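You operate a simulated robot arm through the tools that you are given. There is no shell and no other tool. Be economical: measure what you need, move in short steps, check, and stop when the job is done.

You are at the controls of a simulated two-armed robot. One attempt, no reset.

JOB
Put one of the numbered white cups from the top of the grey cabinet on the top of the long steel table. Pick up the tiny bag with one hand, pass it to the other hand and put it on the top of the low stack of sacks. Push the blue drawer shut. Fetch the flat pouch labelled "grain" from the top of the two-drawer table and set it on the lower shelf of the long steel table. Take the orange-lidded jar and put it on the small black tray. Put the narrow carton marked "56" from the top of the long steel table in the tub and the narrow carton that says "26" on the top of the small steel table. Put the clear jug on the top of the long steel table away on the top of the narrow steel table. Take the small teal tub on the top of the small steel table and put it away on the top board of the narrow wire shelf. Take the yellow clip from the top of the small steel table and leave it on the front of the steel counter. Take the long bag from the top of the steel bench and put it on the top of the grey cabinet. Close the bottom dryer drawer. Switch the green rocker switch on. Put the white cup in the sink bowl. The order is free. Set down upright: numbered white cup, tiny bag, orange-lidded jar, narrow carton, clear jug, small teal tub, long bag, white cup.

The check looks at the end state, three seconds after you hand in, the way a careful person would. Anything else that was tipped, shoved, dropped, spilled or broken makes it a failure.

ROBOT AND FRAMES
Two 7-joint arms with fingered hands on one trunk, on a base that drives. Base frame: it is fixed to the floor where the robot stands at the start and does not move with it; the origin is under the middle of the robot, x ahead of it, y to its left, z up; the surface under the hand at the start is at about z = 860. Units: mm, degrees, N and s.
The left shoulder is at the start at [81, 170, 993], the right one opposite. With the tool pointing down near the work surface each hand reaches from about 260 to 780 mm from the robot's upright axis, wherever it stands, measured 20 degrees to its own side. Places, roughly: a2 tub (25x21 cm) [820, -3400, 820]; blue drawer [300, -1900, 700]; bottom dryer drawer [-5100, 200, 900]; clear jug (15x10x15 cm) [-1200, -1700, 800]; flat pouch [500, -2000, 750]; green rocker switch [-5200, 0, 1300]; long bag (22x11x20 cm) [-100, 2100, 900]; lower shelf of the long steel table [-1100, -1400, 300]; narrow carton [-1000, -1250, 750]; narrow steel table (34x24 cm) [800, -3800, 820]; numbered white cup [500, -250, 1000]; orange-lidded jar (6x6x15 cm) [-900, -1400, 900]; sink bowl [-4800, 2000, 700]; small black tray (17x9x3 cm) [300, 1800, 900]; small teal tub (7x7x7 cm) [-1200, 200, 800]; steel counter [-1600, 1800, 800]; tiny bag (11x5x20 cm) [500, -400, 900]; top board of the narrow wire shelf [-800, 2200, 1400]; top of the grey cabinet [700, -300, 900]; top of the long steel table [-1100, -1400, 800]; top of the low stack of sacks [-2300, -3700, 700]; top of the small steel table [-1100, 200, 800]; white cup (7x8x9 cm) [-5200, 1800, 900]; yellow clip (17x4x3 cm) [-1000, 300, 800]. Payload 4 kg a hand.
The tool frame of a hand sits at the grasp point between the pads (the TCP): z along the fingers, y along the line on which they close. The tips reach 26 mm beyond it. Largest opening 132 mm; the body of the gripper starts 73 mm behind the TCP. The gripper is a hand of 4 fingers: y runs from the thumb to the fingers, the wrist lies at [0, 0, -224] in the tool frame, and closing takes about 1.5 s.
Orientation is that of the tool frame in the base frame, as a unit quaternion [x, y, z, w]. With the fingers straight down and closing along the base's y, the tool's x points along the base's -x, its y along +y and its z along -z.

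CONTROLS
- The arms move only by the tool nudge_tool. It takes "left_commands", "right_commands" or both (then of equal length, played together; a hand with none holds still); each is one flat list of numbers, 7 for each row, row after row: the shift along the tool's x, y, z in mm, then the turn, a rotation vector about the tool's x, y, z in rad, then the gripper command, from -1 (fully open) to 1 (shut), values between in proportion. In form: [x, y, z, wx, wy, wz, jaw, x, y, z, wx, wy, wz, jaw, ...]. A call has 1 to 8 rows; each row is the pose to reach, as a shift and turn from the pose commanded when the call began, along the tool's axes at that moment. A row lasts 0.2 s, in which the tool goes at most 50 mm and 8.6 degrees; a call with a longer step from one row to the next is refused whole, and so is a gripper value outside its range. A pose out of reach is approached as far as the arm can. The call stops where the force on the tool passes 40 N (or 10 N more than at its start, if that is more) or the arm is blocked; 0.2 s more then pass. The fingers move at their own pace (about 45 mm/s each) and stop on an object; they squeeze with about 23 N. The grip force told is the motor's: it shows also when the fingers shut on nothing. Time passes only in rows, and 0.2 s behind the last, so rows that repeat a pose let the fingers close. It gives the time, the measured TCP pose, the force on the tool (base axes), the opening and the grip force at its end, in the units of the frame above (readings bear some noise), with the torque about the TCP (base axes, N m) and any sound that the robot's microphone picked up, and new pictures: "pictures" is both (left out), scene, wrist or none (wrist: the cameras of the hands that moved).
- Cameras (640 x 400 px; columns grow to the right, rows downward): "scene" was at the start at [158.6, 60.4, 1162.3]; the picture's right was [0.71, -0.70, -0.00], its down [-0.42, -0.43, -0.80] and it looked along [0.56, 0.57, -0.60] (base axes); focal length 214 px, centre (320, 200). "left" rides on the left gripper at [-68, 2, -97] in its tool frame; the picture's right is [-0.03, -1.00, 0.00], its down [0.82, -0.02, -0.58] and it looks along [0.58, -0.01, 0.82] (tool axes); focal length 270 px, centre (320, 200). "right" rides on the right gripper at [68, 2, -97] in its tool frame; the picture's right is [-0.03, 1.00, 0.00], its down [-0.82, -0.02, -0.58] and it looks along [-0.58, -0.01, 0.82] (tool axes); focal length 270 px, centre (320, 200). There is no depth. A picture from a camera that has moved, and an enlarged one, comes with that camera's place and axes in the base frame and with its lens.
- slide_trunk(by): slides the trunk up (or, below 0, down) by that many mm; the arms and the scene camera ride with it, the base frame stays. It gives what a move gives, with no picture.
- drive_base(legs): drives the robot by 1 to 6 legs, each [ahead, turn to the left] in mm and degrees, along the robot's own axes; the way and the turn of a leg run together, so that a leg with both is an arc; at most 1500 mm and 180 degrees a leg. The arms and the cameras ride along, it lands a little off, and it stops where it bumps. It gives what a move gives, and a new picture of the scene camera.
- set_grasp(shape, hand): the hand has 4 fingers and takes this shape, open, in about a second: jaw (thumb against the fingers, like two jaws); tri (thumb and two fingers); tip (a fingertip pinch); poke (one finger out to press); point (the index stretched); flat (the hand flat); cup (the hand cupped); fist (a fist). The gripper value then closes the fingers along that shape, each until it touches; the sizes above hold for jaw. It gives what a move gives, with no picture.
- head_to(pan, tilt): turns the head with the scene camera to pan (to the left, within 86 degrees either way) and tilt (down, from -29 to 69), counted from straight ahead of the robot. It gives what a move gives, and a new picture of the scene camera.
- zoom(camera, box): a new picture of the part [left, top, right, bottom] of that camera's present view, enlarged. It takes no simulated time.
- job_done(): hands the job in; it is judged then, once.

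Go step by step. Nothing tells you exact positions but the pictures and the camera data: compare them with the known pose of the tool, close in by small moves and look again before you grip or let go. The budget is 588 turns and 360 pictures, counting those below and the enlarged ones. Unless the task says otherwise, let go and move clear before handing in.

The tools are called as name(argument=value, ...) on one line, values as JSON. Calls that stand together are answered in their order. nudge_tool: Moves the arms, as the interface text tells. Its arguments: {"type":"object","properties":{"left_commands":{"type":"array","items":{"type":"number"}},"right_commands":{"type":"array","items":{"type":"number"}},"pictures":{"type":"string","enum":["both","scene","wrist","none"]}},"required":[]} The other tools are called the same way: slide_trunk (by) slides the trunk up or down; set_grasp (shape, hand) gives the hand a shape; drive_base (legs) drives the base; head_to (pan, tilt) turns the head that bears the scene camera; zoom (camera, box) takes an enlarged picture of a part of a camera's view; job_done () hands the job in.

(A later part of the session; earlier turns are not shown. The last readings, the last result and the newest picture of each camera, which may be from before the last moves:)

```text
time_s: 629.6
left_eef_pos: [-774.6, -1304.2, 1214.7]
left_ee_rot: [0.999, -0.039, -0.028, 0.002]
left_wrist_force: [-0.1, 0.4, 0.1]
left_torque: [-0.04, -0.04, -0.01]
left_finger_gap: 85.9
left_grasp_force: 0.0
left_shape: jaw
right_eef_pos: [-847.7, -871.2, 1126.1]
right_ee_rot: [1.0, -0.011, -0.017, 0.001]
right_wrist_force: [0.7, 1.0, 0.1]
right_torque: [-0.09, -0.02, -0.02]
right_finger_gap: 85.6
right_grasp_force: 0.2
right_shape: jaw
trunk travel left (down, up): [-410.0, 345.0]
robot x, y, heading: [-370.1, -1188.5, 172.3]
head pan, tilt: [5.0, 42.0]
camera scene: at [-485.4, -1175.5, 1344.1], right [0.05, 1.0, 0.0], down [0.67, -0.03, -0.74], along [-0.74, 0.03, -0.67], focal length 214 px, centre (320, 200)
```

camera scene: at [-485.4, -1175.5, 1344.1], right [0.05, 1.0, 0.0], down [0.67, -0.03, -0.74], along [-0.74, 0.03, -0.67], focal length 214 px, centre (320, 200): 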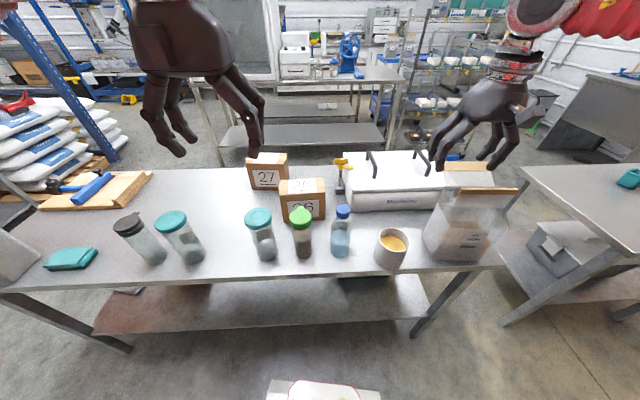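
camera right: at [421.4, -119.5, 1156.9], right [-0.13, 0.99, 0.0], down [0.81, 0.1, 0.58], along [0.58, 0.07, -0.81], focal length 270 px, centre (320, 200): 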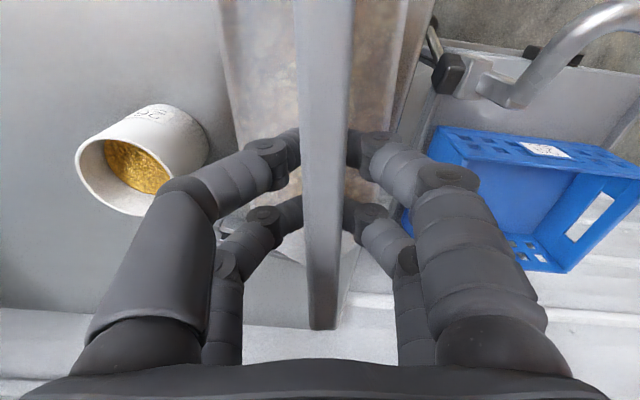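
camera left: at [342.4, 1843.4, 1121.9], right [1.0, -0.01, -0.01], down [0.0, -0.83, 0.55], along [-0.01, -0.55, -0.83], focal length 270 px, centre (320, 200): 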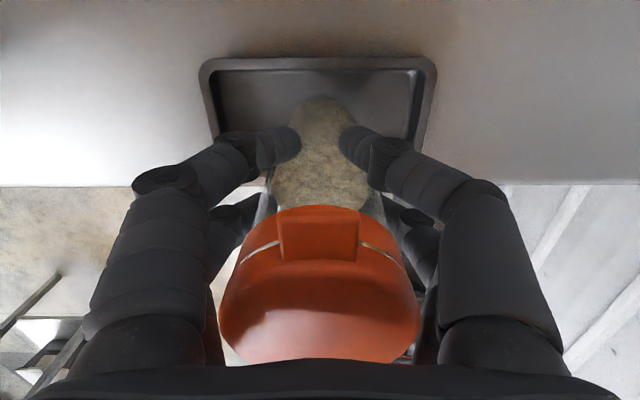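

nudge_tool(left_commands=[-34, -8, 14, 0, 0, 0.145, -1, -68, -17, 28, 0, 0, 0.29, -1, -102, -25, 42, 0, 0, 0.435, -1, -136, -34, 56, 0, 0, 0.58, -1, -170, -42, 70, 0, 0, 0.725, -1, -204, -51, 84, 0, 0, 0.87, -1, -238, -59, 98, 0, 0, 1.015, -1, -273, -68, 112, 0, 0, 1.16, -1], pictures="none")

nudge_tool(left_commands=[0, 0, 20, 0, 0, 0.145, -1, 0, 0, 50, 0, 0, 0.29, -1, 0, 0, 80, 0, 0, 0.33, -1, 0, 0, 100, 0, 0, 0.33, -1], pictures="wrist")

```text
time_s: 631.4
left_eef_pos: [-1047.7, -1217.5, 1118.0]
left_ee_rot: [0.813, -0.582, -0.024, 0.017]
left_wrist_force: [0.3, 0.4, -0.1]
left_torque: [0.01, -0.02, 0.0]
left_finger_gap: 131.9
left_grasp_force: 0.1
left_shape: jaw
right_eef_pos: [-848.6, -871.8, 1127.8]
right_ee_rot: [1.0, -0.011, -0.017, 0.001]
right_wrist_force: [0.7, 0.1, -0.6]
right_torque: [-0.03, 0.0, -0.02]
right_finger_gap: 85.8
right_grasp_force: 0.0
right_shape: jaw
trunk travel left (down, up): [-410.0, 345.0]
robot x, y, heading: [-365.0, -1182.9, 172.5]
head pan, tilt: [5.0, 42.0]
```

```text
time_s: 632.4
left_eef_pos: [-1052.9, -1217.2, 1018.0]
left_ee_rot: [-0.707, 0.707, 0.021, -0.02]
left_wrist_force: [0.2, 0.2, -0.5]
left_torque: [0.0, -0.01, -0.02]
left_finger_gap: 131.7
left_grasp_force: 0.1
left_shape: jaw
right_eef_pos: [-847.4, -874.3, 1126.6]
right_ee_rot: [1.0, -0.012, -0.016, 0.0]
right_wrist_force: [0.1, 0.1, 0.0]
right_torque: [0.0, 0.03, -0.01]
right_finger_gap: 85.8
right_grasp_force: 0.0
right_shape: jaw
trunk travel left (down, up): [-410.0, 345.0]
robot x, y, heading: [-369.4, -1188.3, 172.0]
head pan, tilt: [5.0, 42.0]
camera left: at [-1049.4, -1147.7, 1115.3], right [1.0, 0.02, -0.06], down [0.05, -0.82, 0.57], along [-0.03, -0.58, -0.82], focal length 270 px, centre (320, 200)
```

left: 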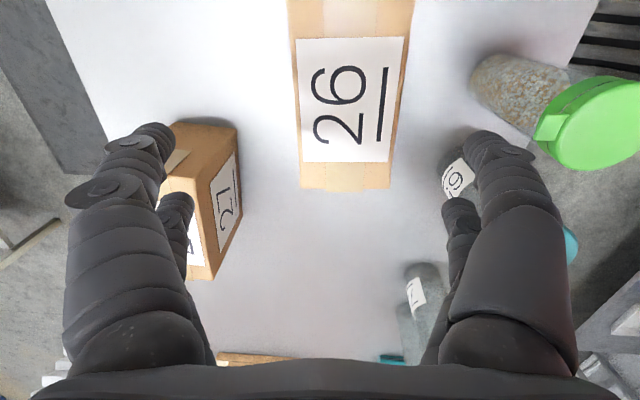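

nudge_tool(left_commands=[-9, -17, 20, 0.058, 0, 0, -0.65, -9, -17, 50, 0.058, 0, 0, -0.65, -9, -17, 75, 0.058, 0, 0, -0.65], pictures="wrist")

```text
time_s: 633.2
left_eef_pos: [-1039.8, -1206.8, 942.6]
left_ee_rot: [0.707, -0.707, 0.0, -0.001]
left_wrist_force: [0.3, 0.2, 0.1]
left_torque: [0.01, 0.02, -0.01]
left_finger_gap: 109.1
left_grasp_force: 0.1
left_shape: jaw
right_eef_pos: [-847.0, -872.4, 1128.7]
right_ee_rot: [1.0, -0.012, -0.016, 0.0]
right_wrist_force: [0.0, 0.4, -0.4]
right_torque: [0.03, 0.02, 0.01]
right_finger_gap: 85.5
right_grasp_force: 0.1
right_shape: jaw
trunk travel left (down, up): [-410.0, 345.0]
robot x, y, heading: [-368.1, -1188.3, 172.5]
head pan, tilt: [5.0, 42.0]
camera left: at [-1042.3, -1137.2, 1039.2], right [1.0, 0.03, 0.0], down [0.02, -0.82, 0.58], along [0.02, -0.58, -0.82], focal length 270 px, centre (320, 200)
```

left: 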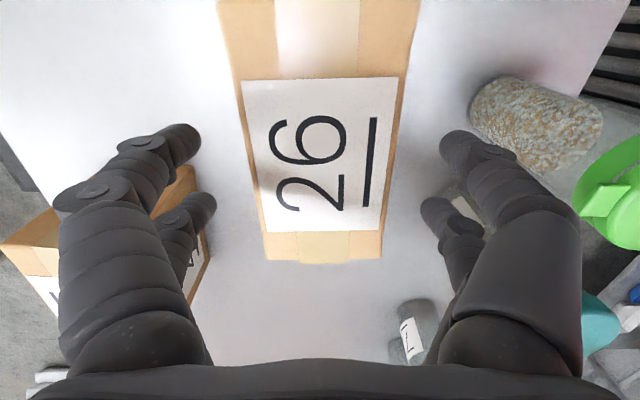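

nudge_tool(left_commands=[-12, -1, 0, 0, 0, 0, -0.48, -12, -1, 15, 0, 0, 0, -0.48, -12, -1, 45, 0, 0, 0, -0.48, -12, -1, 72, 0, 0, 0, -0.48, -12, -1, 72, 0, 0, 0, 0.2, -12, -1, 72, 0, 0, 0, 0.9, -12, -1, 72, 0, 0, 0, 0.9], pictures="none")

nudge_tool(left_commands=[0, 0, 0, 0, 0, 0, 1, 0, 0, -20, 0, 0, 0, 1, 0, 0, -60, 0, 0, 0, 1, 0, 0, -100, 0, 0, 0, 1, 0, 0, -140, 0, 0, 0, 1], pictures="scene")

```text
time_s: 634.8
left_eef_pos: [-1039.5, -1195.7, 871.2]
left_ee_rot: [-0.707, 0.707, 0.0, 0.001]
left_wrist_force: [-0.4, 0.0, 0.9]
left_torque: [0.0, -0.03, 0.08]
left_finger_gap: 74.7
left_grasp_force: 22.6
left_shape: jaw
right_eef_pos: [-847.9, -872.1, 1127.5]
right_ee_rot: [1.0, -0.011, -0.017, 0.0]
right_wrist_force: [-0.4, 0.2, 0.8]
right_torque: [-0.01, -0.01, 0.05]
right_finger_gap: 85.6
right_grasp_force: 0.1
right_shape: jaw
trunk travel left (down, up): [-410.0, 345.0]
robot x, y, heading: [-367.3, -1188.9, 172.6]
head pan, tilt: [5.0, 42.0]
```

```text
time_s: 636.0
left_eef_pos: [-1039.2, -1194.1, 1010.9]
left_ee_rot: [-0.707, 0.707, 0.0, 0.0]
left_wrist_force: [-0.1, 0.3, -4.7]
left_torque: [0.06, 0.02, -0.02]
left_finger_gap: 74.8
left_grasp_force: 22.6
left_shape: jaw
right_eef_pos: [-847.4, -872.5, 1126.3]
right_ee_rot: [1.0, -0.011, -0.016, 0.0]
right_wrist_force: [0.6, 0.0, -0.7]
right_torque: [0.01, 0.01, -0.01]
right_finger_gap: 85.9
right_grasp_force: 0.1
right_shape: jaw
trunk travel left (down, up): [-410.0, 345.0]
robot x, y, heading: [-362.9, -1185.9, 172.4]
head pan, tilt: [5.0, 42.0]
camera scene: at [-484.6, -1178.3, 1344.2], right [0.05, 1.0, 0.0], down [0.67, -0.03, -0.74], along [-0.74, 0.03, -0.67], focal length 214 px, centre (320, 200)
```

scene: 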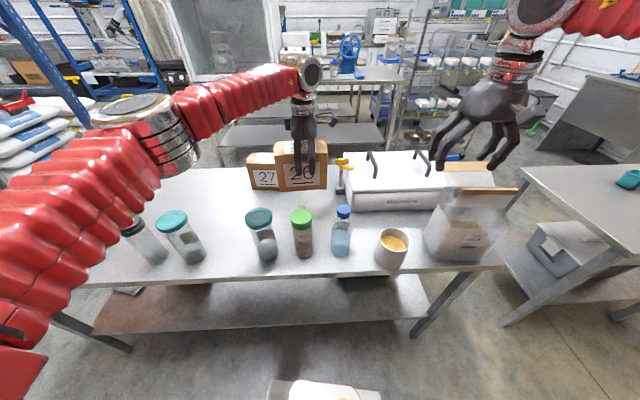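

Carton 26 is lifted cleanly. I raise it and drive to the east side of the small steel table.

nudge_tool(left_commands=[0, -5, -45, 0, 0, 0, 1, 0, -20, -80, 0, 0, 0, 1, 0, -60, -95, 0, 0, 0, 1, 0, -105, -100, 0, 0, 0, 1, 0, -150, -100, 0, 0, 0, 1], pictures="none")

drive_base(legs=[[-108, -41], [-107, -41], [1310, 0], [149, 45], [149, 45]])

```text
time_s: 637.2
left_eef_pos: [-884.5, -1196.7, 1110.0]
left_ee_rot: [0.707, -0.707, -0.001, -0.001]
left_wrist_force: [-0.1, 0.0, -6.1]
left_torque: [0.04, 0.03, 0.0]
left_finger_gap: 74.8
left_grasp_force: 22.9
left_shape: jaw
right_eef_pos: [-846.6, -872.5, 1127.8]
right_ee_rot: [1.0, -0.011, -0.017, 0.0]
right_wrist_force: [0.5, 0.1, 0.1]
right_torque: [0.0, 0.03, -0.02]
right_finger_gap: 85.9
right_grasp_force: 0.0
right_shape: jaw
trunk travel left (down, up): [-410.0, 345.0]
robot x, y, heading: [-366.6, -1187.5, 172.3]
head pan, tilt: [5.0, 42.0]
```

```text
time_s: 639.3
left_eef_pos: [-719.9, -942.5, 1109.8]
left_ee_rot: [-0.471, 0.882, -0.002, -0.003]
left_wrist_force: [1.4, 1.0, -4.7]
left_torque: [0.0, 0.06, -0.01]
left_finger_gap: 73.3
left_grasp_force: 22.8
left_shape: jaw
right_eef_pos: [-507.4, -695.0, 1128.2]
right_ee_rot: [0.954, -0.3, -0.018, -0.003]
right_wrist_force: [1.4, 0.2, 0.0]
right_torque: [-0.07, 0.08, 0.02]
right_finger_gap: 85.5
right_grasp_force: 0.0
right_shape: jaw
trunk travel left (down, up): [-410.0, 345.0]
robot x, y, heading: [-306.0, -1245.8, 141.3]
head pan, tilt: [5.0, 42.0]
stopped in leg 1: the robot was blocked; the commanded pose is now the measured one
camera scene: at [-394.0, -1176.0, 1344.4], right [0.55, 0.83, -0.01], down [0.55, -0.37, -0.74], along [-0.62, 0.41, -0.67], focal length 214 px, centre (320, 200)
```

scene: 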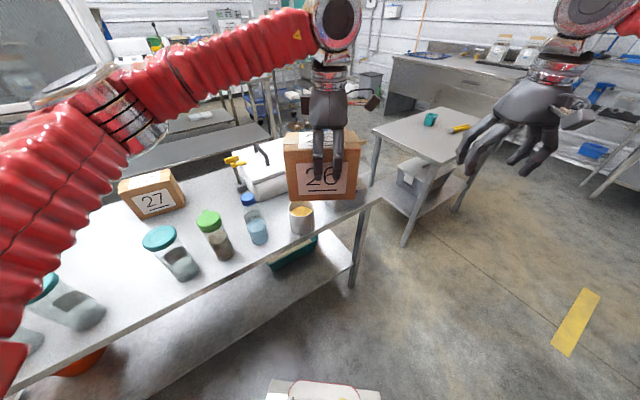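

drive_base(legs=[[0, -42], [1200, 0]])

```text
time_s: 647.6
left_eef_pos: [-615.2, 432.0, 1109.2]
left_ee_rot: [-0.127, 0.992, -0.002, 0.0]
left_wrist_force: [0.1, 0.2, -5.4]
left_torque: [0.03, -0.08, -0.01]
left_finger_gap: 74.0
left_grasp_force: 22.6
left_shape: jaw
right_eef_pos: [-291.0, 472.7, 1128.7]
right_ee_rot: [0.783, -0.622, -0.013, -0.011]
right_wrist_force: [-0.6, -0.2, 0.5]
right_torque: [-0.01, 0.02, 0.02]
right_finger_gap: 85.7
right_grasp_force: 0.0
right_shape: jaw
trunk travel left (down, up): [-410.0, 345.0]
robot x, y, heading: [-497.7, -74.5, 99.4]
head pan, tilt: [5.0, 42.0]
camera scene: at [-525.6, 41.1, 1344.1], right [0.97, 0.25, 0.0], down [0.17, -0.65, -0.74], along [-0.19, 0.72, -0.67], focal length 214 px, centre (320, 200)
```

scene: 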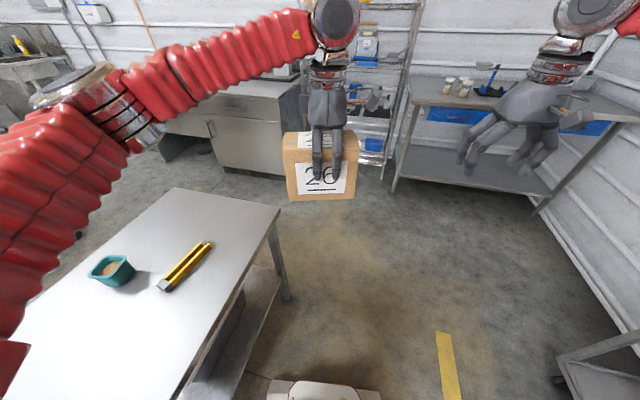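

From here the left arm can reach the small table sideways. I place carton 26 at its free north-east part (-885, 430).

nudge_tool(left_commands=[44, 11, 0, 0, 0, 0, 1, 88, 22, 0, 0, 0, 0, 1, 132, 33, 0, 0, 0, 0, 1, 176, 44, 0, 0, 0, 0, 1, 220, 55, 0, 0, 0, 0, 1, 262, 66, 0, 0, 0, 0, 1, 262, 66, 50, 0, 0, 0, 1, 262, 66, 100, 0, 0, 0, 1], pictures="scene")

```text
time_s: 649.4
left_eef_pos: [-887.0, 431.7, 1009.1]
left_ee_rot: [-0.126, 0.992, -0.001, 0.001]
left_wrist_force: [-0.5, -0.4, -5.1]
left_torque: [0.05, -0.07, 0.0]
left_finger_gap: 73.6
left_grasp_force: 22.9
left_shape: jaw
right_eef_pos: [-290.5, 473.0, 1129.6]
right_ee_rot: [0.784, -0.621, -0.013, -0.01]
right_wrist_force: [-0.7, 0.7, -0.5]
right_torque: [0.02, -0.02, -0.03]
right_finger_gap: 86.1
right_grasp_force: 0.0
right_shape: jaw
trunk travel left (down, up): [-410.0, 345.0]
robot x, y, heading: [-499.6, -73.0, 99.6]
head pan, tilt: [5.0, 42.0]
camera scene: at [-526.2, 40.8, 1344.1], right [0.97, 0.25, 0.0], down [0.17, -0.65, -0.74], along [-0.19, 0.72, -0.67], focal length 214 px, centre (320, 200)
```

scene: 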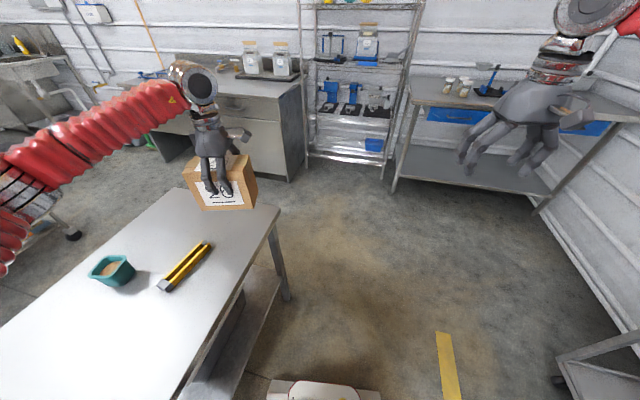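

nudge_tool(left_commands=[0, 0, 45, 0, 0, 0, 1, 0, 0, 90, 0, 0, 0, 1, 0, 0, 110, 0, 0, 0, 1, 0, 0, 117, 0, 0, 0, 1, 0, 0, 124, 0, 0, 0, 1, 0, 0, 131, 0, 0, 0, 1, 0, 0, 138, 0, 0, 0, 1, 0, 0, 145, 0, 0, 0, 1], pictures="none")

```text
time_s: 651.2
left_eef_pos: [-884.3, 428.9, 865.2]
left_ee_rot: [-0.126, 0.992, -0.001, 0.0]
left_wrist_force: [0.2, -0.8, -5.2]
left_torque: [-0.02, -0.05, -0.03]
left_finger_gap: 73.7
left_grasp_force: 23.1
left_shape: jaw
right_eef_pos: [-290.0, 473.2, 1129.5]
right_ee_rot: [0.784, -0.621, -0.013, -0.012]
right_wrist_force: [-0.2, -0.6, -0.1]
right_torque: [0.02, 0.05, 0.0]
right_finger_gap: 85.9
right_grasp_force: 0.0
right_shape: jaw
trunk travel left (down, up): [-410.0, 345.0]
robot x, y, heading: [-499.7, -75.9, 99.8]
head pan, tilt: [5.0, 42.0]
```

nudge_tool(left_commands=[0, 0, 6, 0, 0, 0, 1, 0, 0, 12, 0, 0, 0, 1, 0, 0, 18, 0, 0, 0, 1, 0, 0, 24, 0, 0, 0, 1, 0, 0, 30, 0, 0, 0, 1, 0, 0, 36, 0, 0, 0, 1, 0, 0, 42, 0, 0, 0, 1, 0, 0, 48, 0, 0, 0, 1], pictures="none")

```text
time_s: 652.3
left_eef_pos: [-884.6, 431.3, 847.6]
left_ee_rot: [-0.127, 0.992, 0.007, 0.002]
left_wrist_force: [0.0, -9.5, 20.4]
left_torque: [-0.65, -0.15, -0.02]
left_finger_gap: 73.1
left_grasp_force: 23.7
left_shape: jaw
right_eef_pos: [-291.1, 470.8, 1129.4]
right_ee_rot: [0.784, -0.62, -0.014, -0.011]
right_wrist_force: [0.0, 1.1, -0.4]
right_torque: [-0.03, 0.02, 0.0]
right_finger_gap: 85.8
right_grasp_force: 0.1
right_shape: jaw
trunk travel left (down, up): [-410.0, 345.0]
robot x, y, heading: [-502.3, -75.2, 99.7]
head pan, tilt: [5.0, 42.0]
stopped in row 5 (left hand): the force on the tool passed its limit at 45 N (the readings are from after the stop); the commanded pose is now the measured one
```

nudge_tool(left_commands=[0, 0, -2, 0, 0, 0, 0.4, 0, 0, -2, 0, 0, 0, 0, 0, 0, -2, 0, 0, 0, -0.4, 0, 0, -2, 0, 0, 0, -0.5, 0, 0, -40, 0, 0, 0, -0.5, 0, 0, -85, 0, 0, 0, -0.5, 0, 0, -125, 0, 0, 0, -0.5], pictures="none")

nudge_tool(left_commands=[36, -28, 0, 0, 0, 0, -0.5, 72, -56, 0, 0, 0, 0, -0.5, 108, -84, 0, 0, 0, 0, -0.5, 144, -112, 0, 0, 0, 0, -0.5, 182, -136, 0, 0, 0, 0, -0.5, 220, -148, 0, 0, 0, 0, -0.5, 262, -152, 0, 0, 0, 0, -0.5, 305, -152, 0, 0, 0, 0, -0.5], pictures="both")

```text
time_s: 653.9
left_eef_pos: [-886.2, 427.7, 971.2]
left_ee_rot: [-0.128, 0.992, 0.005, 0.001]
left_wrist_force: [0.4, 0.1, -0.9]
left_torque: [-0.01, 0.03, 0.01]
left_finger_gap: 98.8
left_grasp_force: 0.0
left_shape: jaw
right_eef_pos: [-289.2, 471.3, 1131.0]
right_ee_rot: [0.784, -0.621, -0.013, -0.012]
right_wrist_force: [0.1, 0.3, 0.1]
right_torque: [0.0, -0.05, 0.0]
right_finger_gap: 85.7
right_grasp_force: 0.0
right_shape: jaw
trunk travel left (down, up): [-410.0, 345.0]
robot x, y, heading: [-501.0, -80.0, 99.5]
head pan, tilt: [5.0, 42.0]
```

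```text
time_s: 655.7
left_eef_pos: [-1144.9, 204.0, 968.7]
left_ee_rot: [-0.128, 0.992, 0.005, 0.001]
left_wrist_force: [-0.2, 0.1, 0.2]
left_torque: [-0.04, 0.01, 0.01]
left_finger_gap: 98.6
left_grasp_force: 0.0
left_shape: jaw
right_eef_pos: [-291.4, 472.1, 1130.2]
right_ee_rot: [0.783, -0.621, -0.014, -0.011]
right_wrist_force: [0.2, 0.0, -0.1]
right_torque: [-0.04, 0.01, 0.0]
right_finger_gap: 85.6
right_grasp_force: 0.1
right_shape: jaw
trunk travel left (down, up): [-410.0, 345.0]
robot x, y, heading: [-498.0, -73.0, 99.6]
head pan, tilt: [5.0, 42.0]
camera scene: at [-525.7, 39.5, 1344.3], right [0.97, 0.25, 0.0], down [0.17, -0.65, -0.74], along [-0.19, 0.72, -0.67], focal length 214 px, centre (320, 200)
camera left: at [-1079.3, 223.5, 1065.2], right [0.28, -0.96, -0.01], down [-0.79, -0.23, 0.57], along [-0.55, -0.15, -0.82], focal length 270 px, centre (320, 200)
```

scene: 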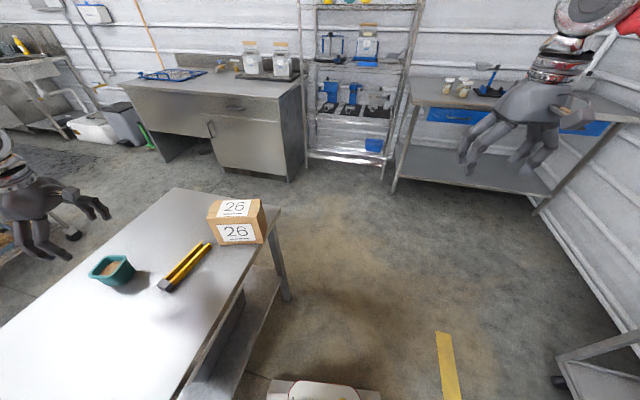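
left: 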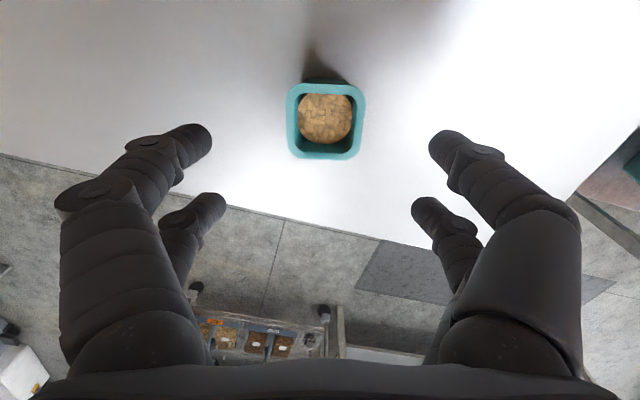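

nudge_tool(left_commands=[8, -2, 45, 0, 0, 0, -0.5, 8, -2, 90, 0, 0, 0, -0.5, 8, -2, 130, 0, 0, 0, -0.5, 8, -2, 155, 0, 0, 0, -0.5, 8, -2, 155, 0, 0, 0, 0.1, 8, -2, 155, 0, 0, 0, 0.6, 8, -2, 155, 0, 0, 0, 0.9, 8, -2, 155, 0, 0, 0, 0.9], pictures="none")

nudge_tool(left_commands=[0, 0, -20, 0, 0, 0, 0.9, 0, 0, -60, 0, 0, 0, 0.9, 0, 0, -105, 0, 0, 0, 0.9, 0, 0, -150, 0, 0, 0, 0.9, 0, 0, -195, 0, 0, 0, 0.9, 0, 0, -240, 0, 0, 0, 0.9], pictures="wrist")

```text
time_s: 657.5
left_eef_pos: [-1150.3, 204.5, 813.9]
left_ee_rot: [-0.126, 0.992, 0.006, 0.0]
left_wrist_force: [-2.8, 2.0, 6.0]
left_torque: [-0.1, 0.33, -0.07]
left_finger_gap: 29.1
left_grasp_force: 23.1
left_shape: jaw
right_eef_pos: [-291.3, 472.2, 1130.1]
right_ee_rot: [0.784, -0.621, -0.014, -0.011]
right_wrist_force: [-0.2, -0.1, -1.0]
right_torque: [0.03, 0.0, 0.03]
right_finger_gap: 85.7
right_grasp_force: 0.0
right_shape: jaw
trunk travel left (down, up): [-410.0, 345.0]
robot x, y, heading: [-502.0, -74.6, 99.6]
head pan, tilt: [5.0, 42.0]
```

```text
time_s: 658.9
left_eef_pos: [-1151.0, 200.6, 1054.3]
left_ee_rot: [-0.127, 0.992, 0.005, 0.002]
left_wrist_force: [0.5, -0.1, -0.9]
left_torque: [0.03, -0.05, 0.04]
left_finger_gap: 28.5
left_grasp_force: 22.8
left_shape: jaw
right_eef_pos: [-290.4, 472.5, 1129.7]
right_ee_rot: [0.783, -0.621, -0.013, -0.011]
right_wrist_force: [0.0, 0.2, 0.0]
right_torque: [0.02, -0.01, 0.02]
right_finger_gap: 85.9
right_grasp_force: 0.1
right_shape: jaw
trunk travel left (down, up): [-410.0, 345.0]
robot x, y, heading: [-500.7, -71.4, 99.5]
head pan, tilt: [5.0, 42.0]
camera left: at [-1085.6, 218.7, 1152.1], right [0.28, -0.96, -0.01], down [-0.79, -0.23, 0.57], along [-0.55, -0.15, -0.82], focal length 270 px, centre (320, 200)
```

left: 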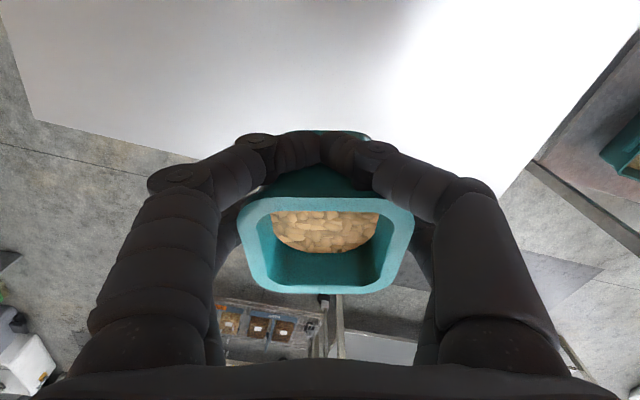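

The teal tub is held. I bring it in front, raise the trunk, and drive north to the wire shelf.

nudge_tool(left_commands=[-46, 3, -5, 0, 0, 0, 0.9, -92, 7, -10, 0, 0, 0, 0.9, -138, 10, -10, 0, 0, 0, 0.9, -184, 14, -10, 0, 0, 0, 0.9, -230, 17, -10, 0, 0, 0, 0.9, -276, 20, -10, 0, 0, 0, 0.9, -322, 24, -10, 0, 0, 0, 0.9, -368, 27, -10, 0, 0, 0, 0.9], pictures="none")

slide_trunk(by=340)

drive_base(legs=[[1000, 0], [500, 0], [0, -44]])

```text
time_s: 660.7
left_eef_pos: [-799.0, 320.1, 1064.4]
left_ee_rot: [-0.128, 0.992, 0.005, 0.001]
left_wrist_force: [1.3, 0.0, -0.5]
left_torque: [-0.02, -0.03, 0.03]
left_finger_gap: 28.6
left_grasp_force: 23.1
left_shape: jaw
right_eef_pos: [-289.7, 473.0, 1128.3]
right_ee_rot: [0.783, -0.621, -0.013, -0.011]
right_wrist_force: [0.0, 0.2, 1.0]
right_torque: [0.03, 0.02, -0.01]
right_finger_gap: 85.6
right_grasp_force: 0.0
right_shape: jaw
trunk travel left (down, up): [-410.0, 345.0]
robot x, y, heading: [-498.2, -75.9, 99.5]
head pan, tilt: [5.0, 42.0]
```

```text
time_s: 664.0
left_eef_pos: [-800.2, 319.2, 1404.2]
left_ee_rot: [-0.126, 0.992, 0.005, 0.001]
left_wrist_force: [0.9, -0.1, -1.6]
left_torque: [-0.03, -0.03, 0.0]
left_finger_gap: 28.4
left_grasp_force: 22.3
left_shape: jaw
right_eef_pos: [-291.0, 470.8, 1470.6]
right_ee_rot: [0.784, -0.621, -0.013, -0.011]
right_wrist_force: [0.4, -0.9, -0.5]
right_torque: [0.0, -0.01, 0.0]
right_finger_gap: 85.8
right_grasp_force: 0.0
right_shape: jaw
trunk travel left (down, up): [-750.0, 5.0]
robot x, y, heading: [-498.3, -72.6, 99.9]
head pan, tilt: [5.0, 42.0]
```

```text
time_s: 674.1
left_eef_pos: [-729.4, 1896.7, 1404.0]
left_ee_rot: [0.236, 0.972, 0.004, 0.003]
left_wrist_force: [-0.7, -0.1, -0.4]
left_torque: [0.0, -0.02, 0.01]
left_finger_gap: 28.2
left_grasp_force: 22.9
left_shape: jaw
right_eef_pos: [-248.4, 1667.3, 1470.5]
right_ee_rot: [-0.509, 0.86, 0.008, 0.015]
right_wrist_force: [-0.2, 0.0, -0.1]
right_torque: [0.01, 0.0, 0.0]
right_finger_gap: 85.8
right_grasp_force: 0.0
right_shape: jaw
trunk travel left (down, up): [-750.0, 5.0]
robot x, y, heading: [-803.9, 1418.9, 57.7]
head pan, tilt: [5.0, 42.0]
camera scene: at [-757.7, 1504.4, 1685.1], right [0.89, -0.46, 0.0], down [-0.31, -0.6, -0.74], along [0.34, 0.66, -0.67], focal length 214 px, centre (320, 200)
```

scene: 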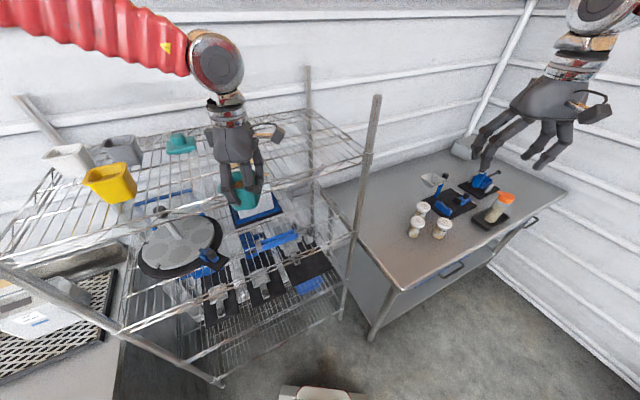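

nudge_tool(left_commands=[0, 0, -45, 0, 0, 0, 0.9, 0, 0, -85, 0, 0, 0, 0.9, -31, 30, -85, 0, 0, 0, 0.9, -62, 60, -85, 0, 0, 0, 0.9, -93, 90, -85, 0, 0, 0, 0.9, -125, 121, -85, 0, 0, 0, 0.9, -157, 152, -85, 0, 0, 0, 0.9], pictures="both")

```text
time_s: 674.5
left_eef_pos: [-718.1, 1887.0, 1426.0]
left_ee_rot: [0.237, 0.972, 0.002, 0.002]
left_wrist_force: [0.3, 0.1, -0.7]
left_torque: [-0.02, -0.03, -0.02]
left_finger_gap: 27.5
left_grasp_force: 23.0
left_shape: jaw
right_eef_pos: [-234.2, 1658.8, 1470.9]
right_ee_rot: [-0.508, 0.861, 0.011, 0.016]
right_wrist_force: [-0.2, 0.4, 0.6]
right_torque: [-0.04, -0.01, 0.0]
right_finger_gap: 85.8
right_grasp_force: 0.0
right_shape: jaw
trunk travel left (down, up): [-750.0, 5.0]
robot x, y, heading: [-802.1, 1421.8, 58.0]
head pan, tilt: [5.0, 42.0]
stopped in row 1 (left hand): the arm was blocked; the commanded pose is now the measured one
camera scene: at [-757.8, 1502.9, 1685.2], right [0.89, -0.45, 0.0], down [-0.3, -0.6, -0.74], along [0.34, 0.66, -0.67], focal length 214 px, centre (320, 200)
camera left: at [-656.5, 1858.8, 1525.0], right [-0.44, -0.9, 0.0], down [-0.74, 0.36, 0.58], along [-0.52, 0.25, -0.82], focal length 270 px, centre (320, 200)
```

scene: 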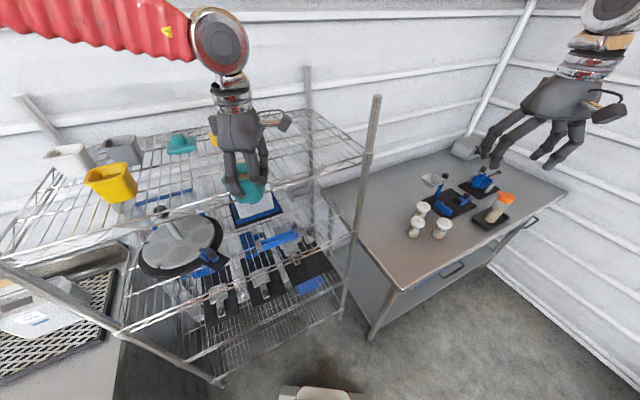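
left: 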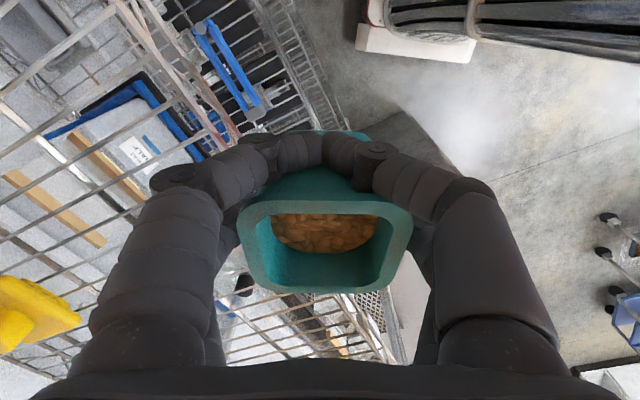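

nudge_tool(left_commands=[0, -15, -10, 0, 0, 0, 0.9, 0, -30, -25, 0, 0, 0, 0.9, 0, -30, -50, 0, 0, 0, 0.9, 0, -30, -75, 0, 0, 0, 0.9], pictures="none")

```text
time_s: 675.5
left_eef_pos: [-730.7, 1860.3, 1505.4]
left_ee_rot: [0.238, 0.971, 0.003, 0.0]
left_wrist_force: [-0.1, 0.1, -1.1]
left_torque: [0.04, -0.01, -0.02]
left_finger_gap: 27.7
left_grasp_force: 23.1
left_shape: jaw
right_eef_pos: [-235.4, 1657.9, 1470.9]
right_ee_rot: [-0.508, 0.861, 0.011, 0.015]
right_wrist_force: [0.9, 0.2, -0.7]
right_torque: [0.01, -0.04, -0.02]
right_finger_gap: 86.0
right_grasp_force: 0.1
right_shape: jaw
trunk travel left (down, up): [-750.0, 5.0]
robot x, y, heading: [-805.1, 1419.4, 57.4]
head pan, tilt: [5.0, 42.0]
```

nudge_tool(left_commands=[-28, 37, 0, 0, 0, 0, 0.9, -57, 74, 0, 0, 0, 0, 0.9, -85, 111, 0, 0, 0, 0, 0.9, -113, 148, 0, 0, 0, 0, 0.9, -142, 186, 0, 0, 0, 0, 0.9, -142, 186, 25, 0, 0, 0, 0.9], pictures="both")

```text
time_s: 676.9
left_eef_pos: [-663.6, 1940.9, 1465.9]
left_ee_rot: [0.236, 0.972, 0.003, 0.003]
left_wrist_force: [-0.5, -0.1, -0.5]
left_torque: [-0.04, -0.01, 0.01]
left_finger_gap: 27.7
left_grasp_force: 22.6
left_shape: jaw
left hand out of reach, approached as far as the arm can: row 2, 3, 4, 5, 6
right_eef_pos: [-237.4, 1661.2, 1470.3]
right_ee_rot: [-0.508, 0.861, 0.01, 0.016]
right_wrist_force: [0.3, -0.1, 0.2]
right_torque: [-0.02, -0.01, -0.02]
right_finger_gap: 85.6
right_grasp_force: 0.1
right_shape: jaw
trunk travel left (down, up): [-750.0, 5.0]
robot x, y, heading: [-801.1, 1421.7, 57.8]
head pan, tilt: [5.0, 42.0]
camera scene: at [-757.7, 1504.2, 1685.2], right [0.89, -0.45, 0.0], down [-0.3, -0.6, -0.74], along [0.34, 0.66, -0.67], focal length 214 px, centre (320, 200)
camera left: at [-602.5, 1910.8, 1562.9], right [-0.44, -0.9, -0.01], down [-0.74, 0.36, 0.57], along [-0.51, 0.26, -0.82], focal length 270 px, centre (320, 200)
```

scene: 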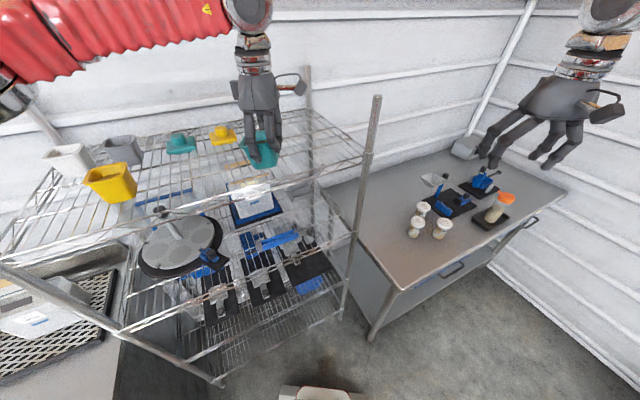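
left: 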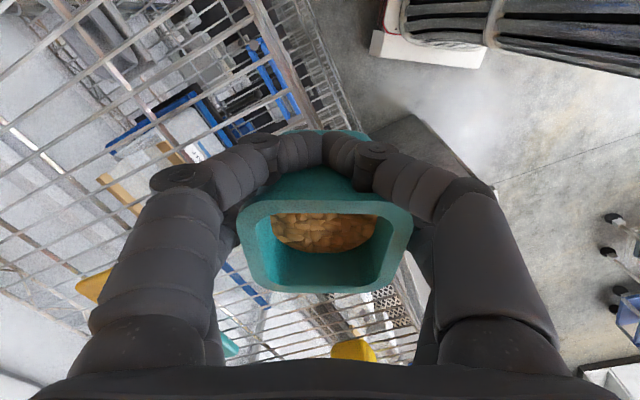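

nudge_tool(left_commands=[22, 14, 0, 0, 0, 0, 0.9, 43, 27, 0, 0, 0, 0, 0.9, 43, 27, 12, 0, 0, 0, 0.9, 43, 27, 20, 0, 0, 0, 0.9, 43, 27, 26, 0, 0, 0, 0.9, 43, 27, 32, 0, 0, 0, 0.9, 43, 27, 38, 0, 0, 0, 0.9, 43, 27, 44, 0, 0, 0, 0.9], pictures="scene")

```text
time_s: 678.7
left_eef_pos: [-682.4, 1985.6, 1422.6]
left_ee_rot: [0.237, 0.971, 0.002, 0.001]
left_wrist_force: [0.4, 0.3, -1.5]
left_torque: [0.02, 0.02, -0.02]
left_finger_gap: 27.5
left_grasp_force: 22.9
left_shape: jaw
right_eef_pos: [-237.1, 1661.7, 1471.1]
right_ee_rot: [-0.508, 0.861, 0.01, 0.015]
right_wrist_force: [0.2, -0.3, -0.4]
right_torque: [0.0, 0.05, 0.01]
right_finger_gap: 85.8
right_grasp_force: 0.0
right_shape: jaw
trunk travel left (down, up): [-750.0, 5.0]
robot x, y, heading: [-804.3, 1421.4, 58.0]
head pan, tilt: [5.0, 42.0]
camera scene: at [-757.2, 1503.6, 1685.2], right [0.89, -0.45, 0.0], down [-0.3, -0.6, -0.74], along [0.34, 0.66, -0.67], focal length 214 px, centre (320, 200)
```

scene: 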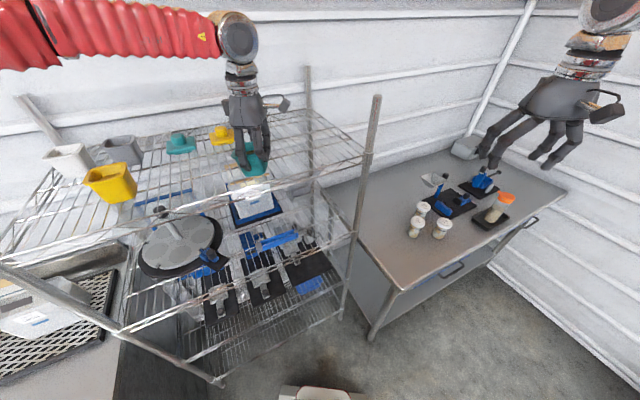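

nudge_tool(left_commands=[0, 0, 6, 0, 0, 0, 0.9, 0, 0, 12, 0, 0, 0, 0.9, 0, 0, 18, 0, 0, 0, 0.9, 0, 0, 24, 0, 0, 0, 0.9, 0, 0, 30, 0, 0, 0, 0.9, 0, 0, 36, 0, 0, 0, 0.9, 0, 0, 42, 0, 0, 0, 0.9, 0, 0, 48, 0, 0, 0, 0.9], pictures="none")

```text
time_s: 679.8
left_eef_pos: [-679.7, 1984.3, 1408.1]
left_ee_rot: [0.237, 0.971, 0.008, 0.006]
left_wrist_force: [1.1, -4.6, 20.2]
left_torque: [0.12, 0.77, 0.22]
left_finger_gap: 28.2
left_grasp_force: 22.4
left_shape: jaw
right_eef_pos: [-238.5, 1659.2, 1473.2]
right_ee_rot: [-0.507, 0.861, 0.01, 0.017]
right_wrist_force: [0.0, -0.6, 0.5]
right_torque: [-0.05, -0.04, -0.01]
right_finger_gap: 85.8
right_grasp_force: 0.1
right_shape: jaw
trunk travel left (down, up): [-750.0, 5.0]
robot x, y, heading: [-802.4, 1422.8, 57.9]
head pan, tilt: [5.0, 42.0]
stopped in row 5 (left hand): the force on the tool passed its limit at 44 N (the readings are from after the stop); the commanded pose is now the measured one
```

nudge_tool(left_commands=[0, 0, -2, 0, 0, 0, 0.5, 0, 0, -2, 0, 0, 0, 0.1, 0, 0, -2, 0, 0, 0, -0.3, 0, 0, -2, 0, 0, 0, -0.5, 0, 0, -2, 0, 0, 0, -0.6, 0, 0, -35, 0, 0, 0, -0.6, 0, 0, -75, 0, 0, 0, -0.6, 0, -40, -100, 0, 0, 0, -0.6], pictures="scene")

```text
time_s: 681.6
left_eef_pos: [-702.2, 1947.1, 1503.4]
left_ee_rot: [0.238, 0.971, 0.006, 0.004]
left_wrist_force: [-0.7, -0.6, -0.1]
left_torque: [0.02, 0.01, -0.01]
left_finger_gap: 105.3
left_grasp_force: 0.0
left_shape: jaw
right_eef_pos: [-239.7, 1657.9, 1473.1]
right_ee_rot: [-0.507, 0.862, 0.011, 0.016]
right_wrist_force: [-0.2, -0.4, 0.1]
right_torque: [0.05, 0.0, -0.01]
right_finger_gap: 85.8
right_grasp_force: 0.0
right_shape: jaw
trunk travel left (down, up): [-750.0, 5.0]
robot x, y, heading: [-802.7, 1422.3, 57.8]
head pan, tilt: [5.0, 42.0]
camera scene: at [-759.3, 1499.6, 1685.5], right [0.89, -0.45, 0.0], down [-0.3, -0.59, -0.74], along [0.34, 0.66, -0.67], focal length 214 px, centre (320, 200)
```

scene: 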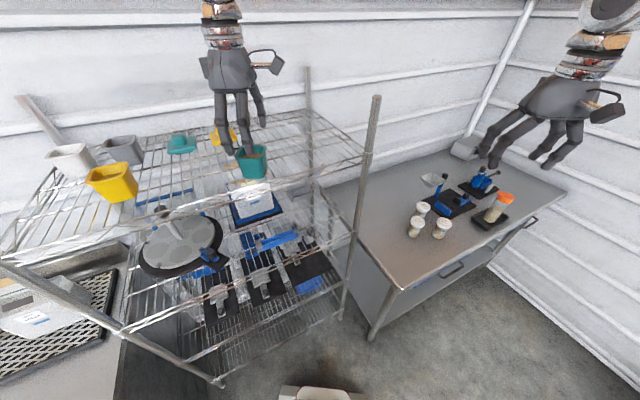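

Tub is on the top board. Now the yellow clip: I turn back and reverse to the spot beside the small table.

drive_base(legs=[[-120, 0], [0, 41], [-1000, 0], [-380, 0]])

```text
time_s: 685.8
left_eef_pos: [-1127.0, 1739.1, 1502.7]
left_ee_rot: [-0.116, 0.993, 0.006, 0.001]
left_wrist_force: [0.4, -0.1, -0.1]
left_torque: [-0.05, 0.01, -0.03]
left_finger_gap: 105.4
left_grasp_force: 0.0
left_shape: jaw
right_eef_pos: [-587.0, 1821.9, 1471.5]
right_ee_rot: [0.775, -0.631, -0.017, -0.008]
right_wrist_force: [1.5, -1.5, -1.2]
right_torque: [0.04, 0.14, 0.02]
right_finger_gap: 86.1
right_grasp_force: 0.1
right_shape: jaw
trunk travel left (down, up): [-750.0, 5.0]
robot x, y, heading: [-825.3, 1277.6, 96.2]
head pan, tilt: [5.0, 42.0]
stopped in leg 3: the robot was blocked; the commanded pose is now the measured one
camera scene: at [-838.5, 1369.6, 1685.2], right [0.98, 0.19, 0.0], down [0.13, -0.66, -0.74], along [-0.14, 0.73, -0.67], focal length 214 px, centre (320, 200)
```

scene: 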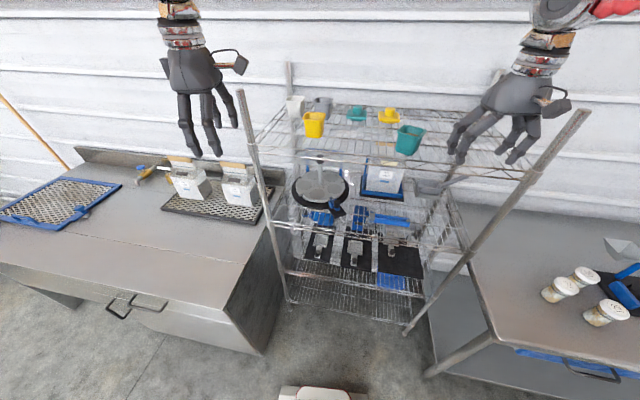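

drive_base(legs=[[0, 12], [-800, 0], [0, -8], [-590, 0]])

```text
time_s: 694.5
left_eef_pos: [-821.5, 392.3, 1501.5]
left_ee_rot: [-0.147, 0.989, 0.006, 0.002]
left_wrist_force: [0.3, 0.1, 0.0]
left_torque: [-0.01, -0.01, 0.01]
left_finger_gap: 105.6
left_grasp_force: 0.1
left_shape: jaw
right_eef_pos: [-287.9, 510.0, 1472.2]
right_ee_rot: [0.795, -0.606, -0.016, -0.01]
right_wrist_force: [0.7, 0.5, -1.1]
right_torque: [0.02, -0.02, 0.02]
right_finger_gap: 85.9
right_grasp_force: 0.0
right_shape: jaw
trunk travel left (down, up): [-750.0, 5.0]
robot x, y, heading: [-484.1, -50.3, 99.8]
head pan, tilt: [5.0, 42.0]
camera scene: at [-509.4, 41.6, 1685.1], right [0.97, 0.26, 0.0], down [0.17, -0.65, -0.74], along [-0.19, 0.72, -0.67], focal length 214 px, centre (320, 200)
```

scene: 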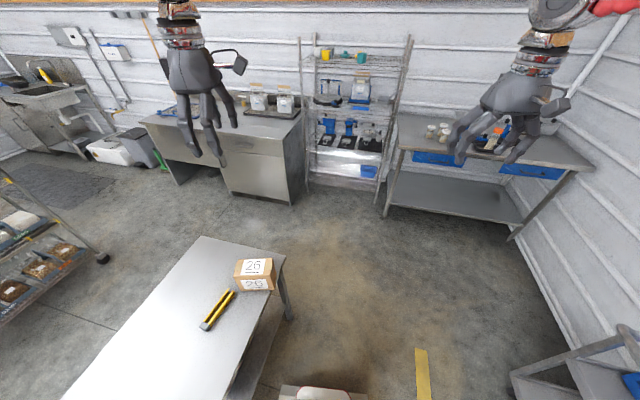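

slide_trunk(by=-340)

nudge_tool(left_commands=[25, -8, 25, 0, 0, -0.1375, -0.3, 50, -15, 50, 0, 0, -0.275, -0.3, 76, -23, 75, 0, 0, -0.4125, -0.3, 101, -30, 100, 0, 0, -0.55, -0.3, 126, -38, 125, 0, 0, -0.6875, -0.3, 152, -46, 150, 0, 0, -0.825, -0.3, 177, -53, 175, 0, 0, -0.9625, -0.3, 202, -61, 200, 0, 0, -1.1, -0.3], pictures="wrist")

```text
time_s: 697.8
left_eef_pos: [-821.5, 390.5, 1163.2]
left_ee_rot: [-0.147, 0.989, 0.006, 0.002]
left_wrist_force: [0.4, -0.1, 0.2]
left_torque: [-0.02, -0.04, 0.02]
left_finger_gap: 105.7
left_grasp_force: 0.0
left_shape: jaw
right_eef_pos: [-287.5, 507.6, 1134.8]
right_ee_rot: [0.795, -0.606, -0.017, -0.01]
right_wrist_force: [-1.0, 0.9, 0.1]
right_torque: [0.0, -0.01, 0.01]
right_finger_gap: 85.9
right_grasp_force: 0.0
right_shape: jaw
trunk travel left (down, up): [-410.0, 345.0]
robot x, y, heading: [-484.7, -45.6, 99.7]
head pan, tilt: [5.0, 42.0]
```

```text
time_s: 699.6
left_eef_pos: [-998.8, 276.1, 961.3]
left_ee_rot: [-0.644, 0.765, 0.004, 0.004]
left_wrist_force: [0.0, 0.5, -1.1]
left_torque: [0.0, 0.05, -0.02]
left_finger_gap: 86.2
left_grasp_force: 0.1
left_shape: jaw
right_eef_pos: [-287.6, 507.3, 1133.5]
right_ee_rot: [0.796, -0.606, -0.016, -0.01]
right_wrist_force: [-0.8, 0.9, -0.3]
right_torque: [-0.02, -0.01, -0.01]
right_finger_gap: 85.8
right_grasp_force: 0.0
right_shape: jaw
trunk travel left (down, up): [-410.0, 345.0]
robot x, y, heading: [-488.6, -47.3, 99.8]
head pan, tilt: [5.0, 42.0]
camera left: at [-989.5, 343.0, 1059.3], right [0.99, -0.15, 0.0], down [-0.12, -0.81, 0.57], along [-0.08, -0.56, -0.82], focal length 270 px, centre (320, 200)
```

left: 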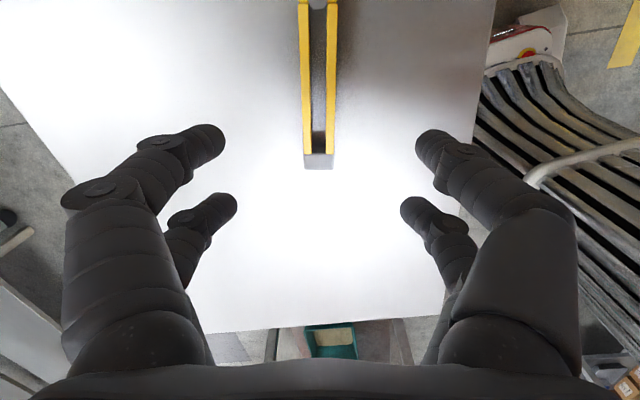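

nudge_tool(left_commands=[-8, 0, 45, 0, 0, 0, -0.3, -8, 0, 90, 0, 0, 0, -0.3, -8, 0, 130, 0, 0, 0, -0.3, -8, 0, 155, 0, 0, 0, -0.3, -8, 0, 170, 0, 0, 0, -0.3, -8, 0, 170, 0, 0, 0, 0.4, -8, 0, 170, 0, 0, 0, 1, -8, 0, 170, 0, 0, 0, 1], pictures="none")

nudge_tool(left_commands=[0, 0, 0, 0, 0, 0, 1, 0, 0, 0, 0, 0, 0, 1, 0, 0, -40, 0, 0, 0, 1, 0, 0, -85, 0, 0, 0, 1, 0, 0, -130, 0, 0, 0, 1, 0, 0, -175, 0, 0, 0, 1, 0, 0, -220, 0, 0, 0, 1, 0, 0, -265, 0, 0, 0, 1], pictures="wrist")

```text
time_s: 701.4
left_eef_pos: [-995.7, 284.2, 791.8]
left_ee_rot: [-0.642, 0.766, 0.005, 0.004]
left_wrist_force: [-1.1, 0.1, 0.0]
left_torque: [-0.01, 0.03, -0.03]
left_finger_gap: 28.7
left_grasp_force: 9.1
left_shape: jaw
right_eef_pos: [-289.0, 508.6, 1131.9]
right_ee_rot: [0.796, -0.606, -0.016, -0.011]
right_wrist_force: [0.1, -0.3, -0.1]
right_torque: [0.03, 0.01, 0.03]
right_finger_gap: 85.6
right_grasp_force: 0.2
right_shape: jaw
trunk travel left (down, up): [-410.0, 345.0]
robot x, y, heading: [-487.4, -47.0, 99.5]
head pan, tilt: [5.0, 42.0]
```

```text
time_s: 703.2
left_eef_pos: [-995.3, 285.5, 1056.2]
left_ee_rot: [-0.643, 0.766, 0.005, 0.004]
left_wrist_force: [-0.2, 0.0, -0.7]
left_torque: [0.03, -0.01, 0.02]
left_finger_gap: 27.2
left_grasp_force: 23.4
left_shape: jaw
right_eef_pos: [-287.7, 507.9, 1134.6]
right_ee_rot: [0.795, -0.606, -0.017, -0.009]
right_wrist_force: [-0.1, -0.3, -0.3]
right_torque: [-0.02, -0.01, 0.01]
right_finger_gap: 85.8
right_grasp_force: 0.1
right_shape: jaw
trunk travel left (down, up): [-410.0, 345.0]
robot x, y, heading: [-485.9, -50.9, 99.8]
head pan, tilt: [5.0, 42.0]
camera left: at [-985.3, 352.7, 1153.4], right [0.99, -0.15, 0.0], down [-0.12, -0.81, 0.57], along [-0.09, -0.56, -0.82], focal length 270 px, centre (320, 200)
```

left: 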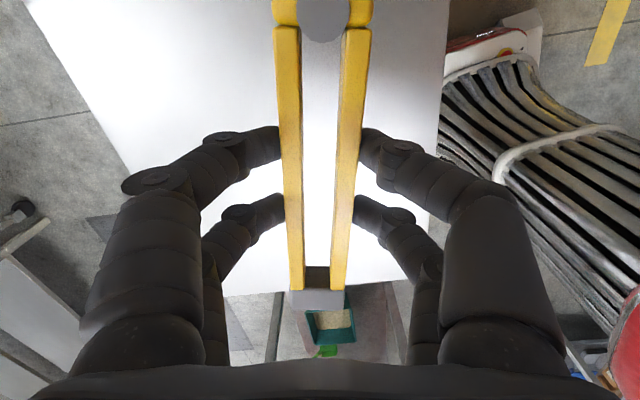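

Clip secured. I pull the arm in and drive in arcs to the front of the steel counter.

nudge_tool(left_commands=[-15, -40, -5, 0, 0, 0, 1, -30, -80, -10, 0, 0, 0, 1, -44, -120, -10, 0, 0, 0, 1, -58, -160, -10, 0, 0, 0, 1, -73, -200, -10, 0, 0, 0, 1, -88, -240, -10, 0, 0, 0, 1, -102, -277, -10, 0, 0, 0, 1], pictures="none")

drive_base(legs=[[790, 0], [210, 40], [210, 40], [250, 0], [196, -45], [196, -45]])

```text
time_s: 704.8
left_eef_pos: [-702.0, 338.0, 1066.6]
left_ee_rot: [-0.642, 0.766, 0.002, 0.004]
left_wrist_force: [0.7, -0.1, -0.1]
left_torque: [-0.04, -0.01, 0.02]
left_finger_gap: 27.6
left_grasp_force: 23.0
left_shape: jaw
right_eef_pos: [-288.3, 509.6, 1132.8]
right_ee_rot: [0.795, -0.606, -0.016, -0.008]
right_wrist_force: [0.4, 0.6, -0.6]
right_torque: [-0.06, 0.0, 0.01]
right_finger_gap: 85.9
right_grasp_force: 0.1
right_shape: jaw
trunk travel left (down, up): [-410.0, 345.0]
robot x, y, heading: [-484.2, -49.9, 100.0]
head pan, tilt: [5.0, 42.0]
```

```text
time_s: 712.8
left_eef_pos: [-1301.1, 922.7, 1067.2]
left_ee_rot: [0.961, -0.278, -0.006, -0.003]
left_wrist_force: [-1.0, -1.0, -0.9]
left_torque: [-0.01, -0.12, 0.01]
left_finger_gap: 27.0
left_grasp_force: 23.0
left_shape: jaw
right_eef_pos: [-1301.7, 1370.5, 1133.6]
right_ee_rot: [0.998, -0.06, -0.017, 0.001]
right_wrist_force: [-1.0, 0.7, -1.2]
right_torque: [-0.01, -0.06, 0.01]
right_finger_gap: 85.9
right_grasp_force: 0.0
right_shape: jaw
trunk travel left (down, up): [-410.0, 345.0]
robot x, y, heading: [-843.7, 1023.9, 169.8]
head pan, tilt: [5.0, 42.0]
stopped in leg 3: the robot was blocked; the commanded pose is now the measured one
camera scene: at [-968.8, 1037.4, 1343.5], right [0.09, 1.0, 0.0], down [0.67, -0.06, -0.74], along [-0.74, 0.07, -0.67], focal length 214 px, centre (320, 200)
```

scene: 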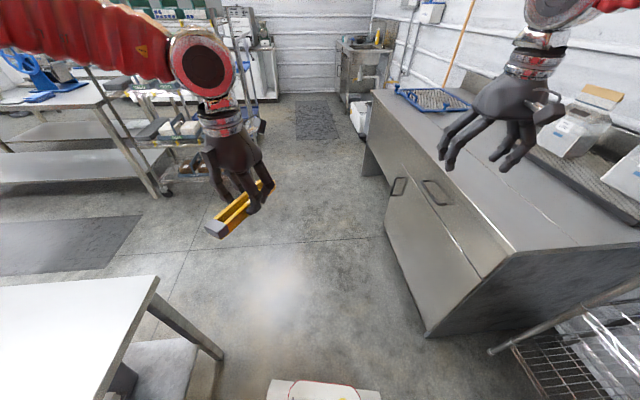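

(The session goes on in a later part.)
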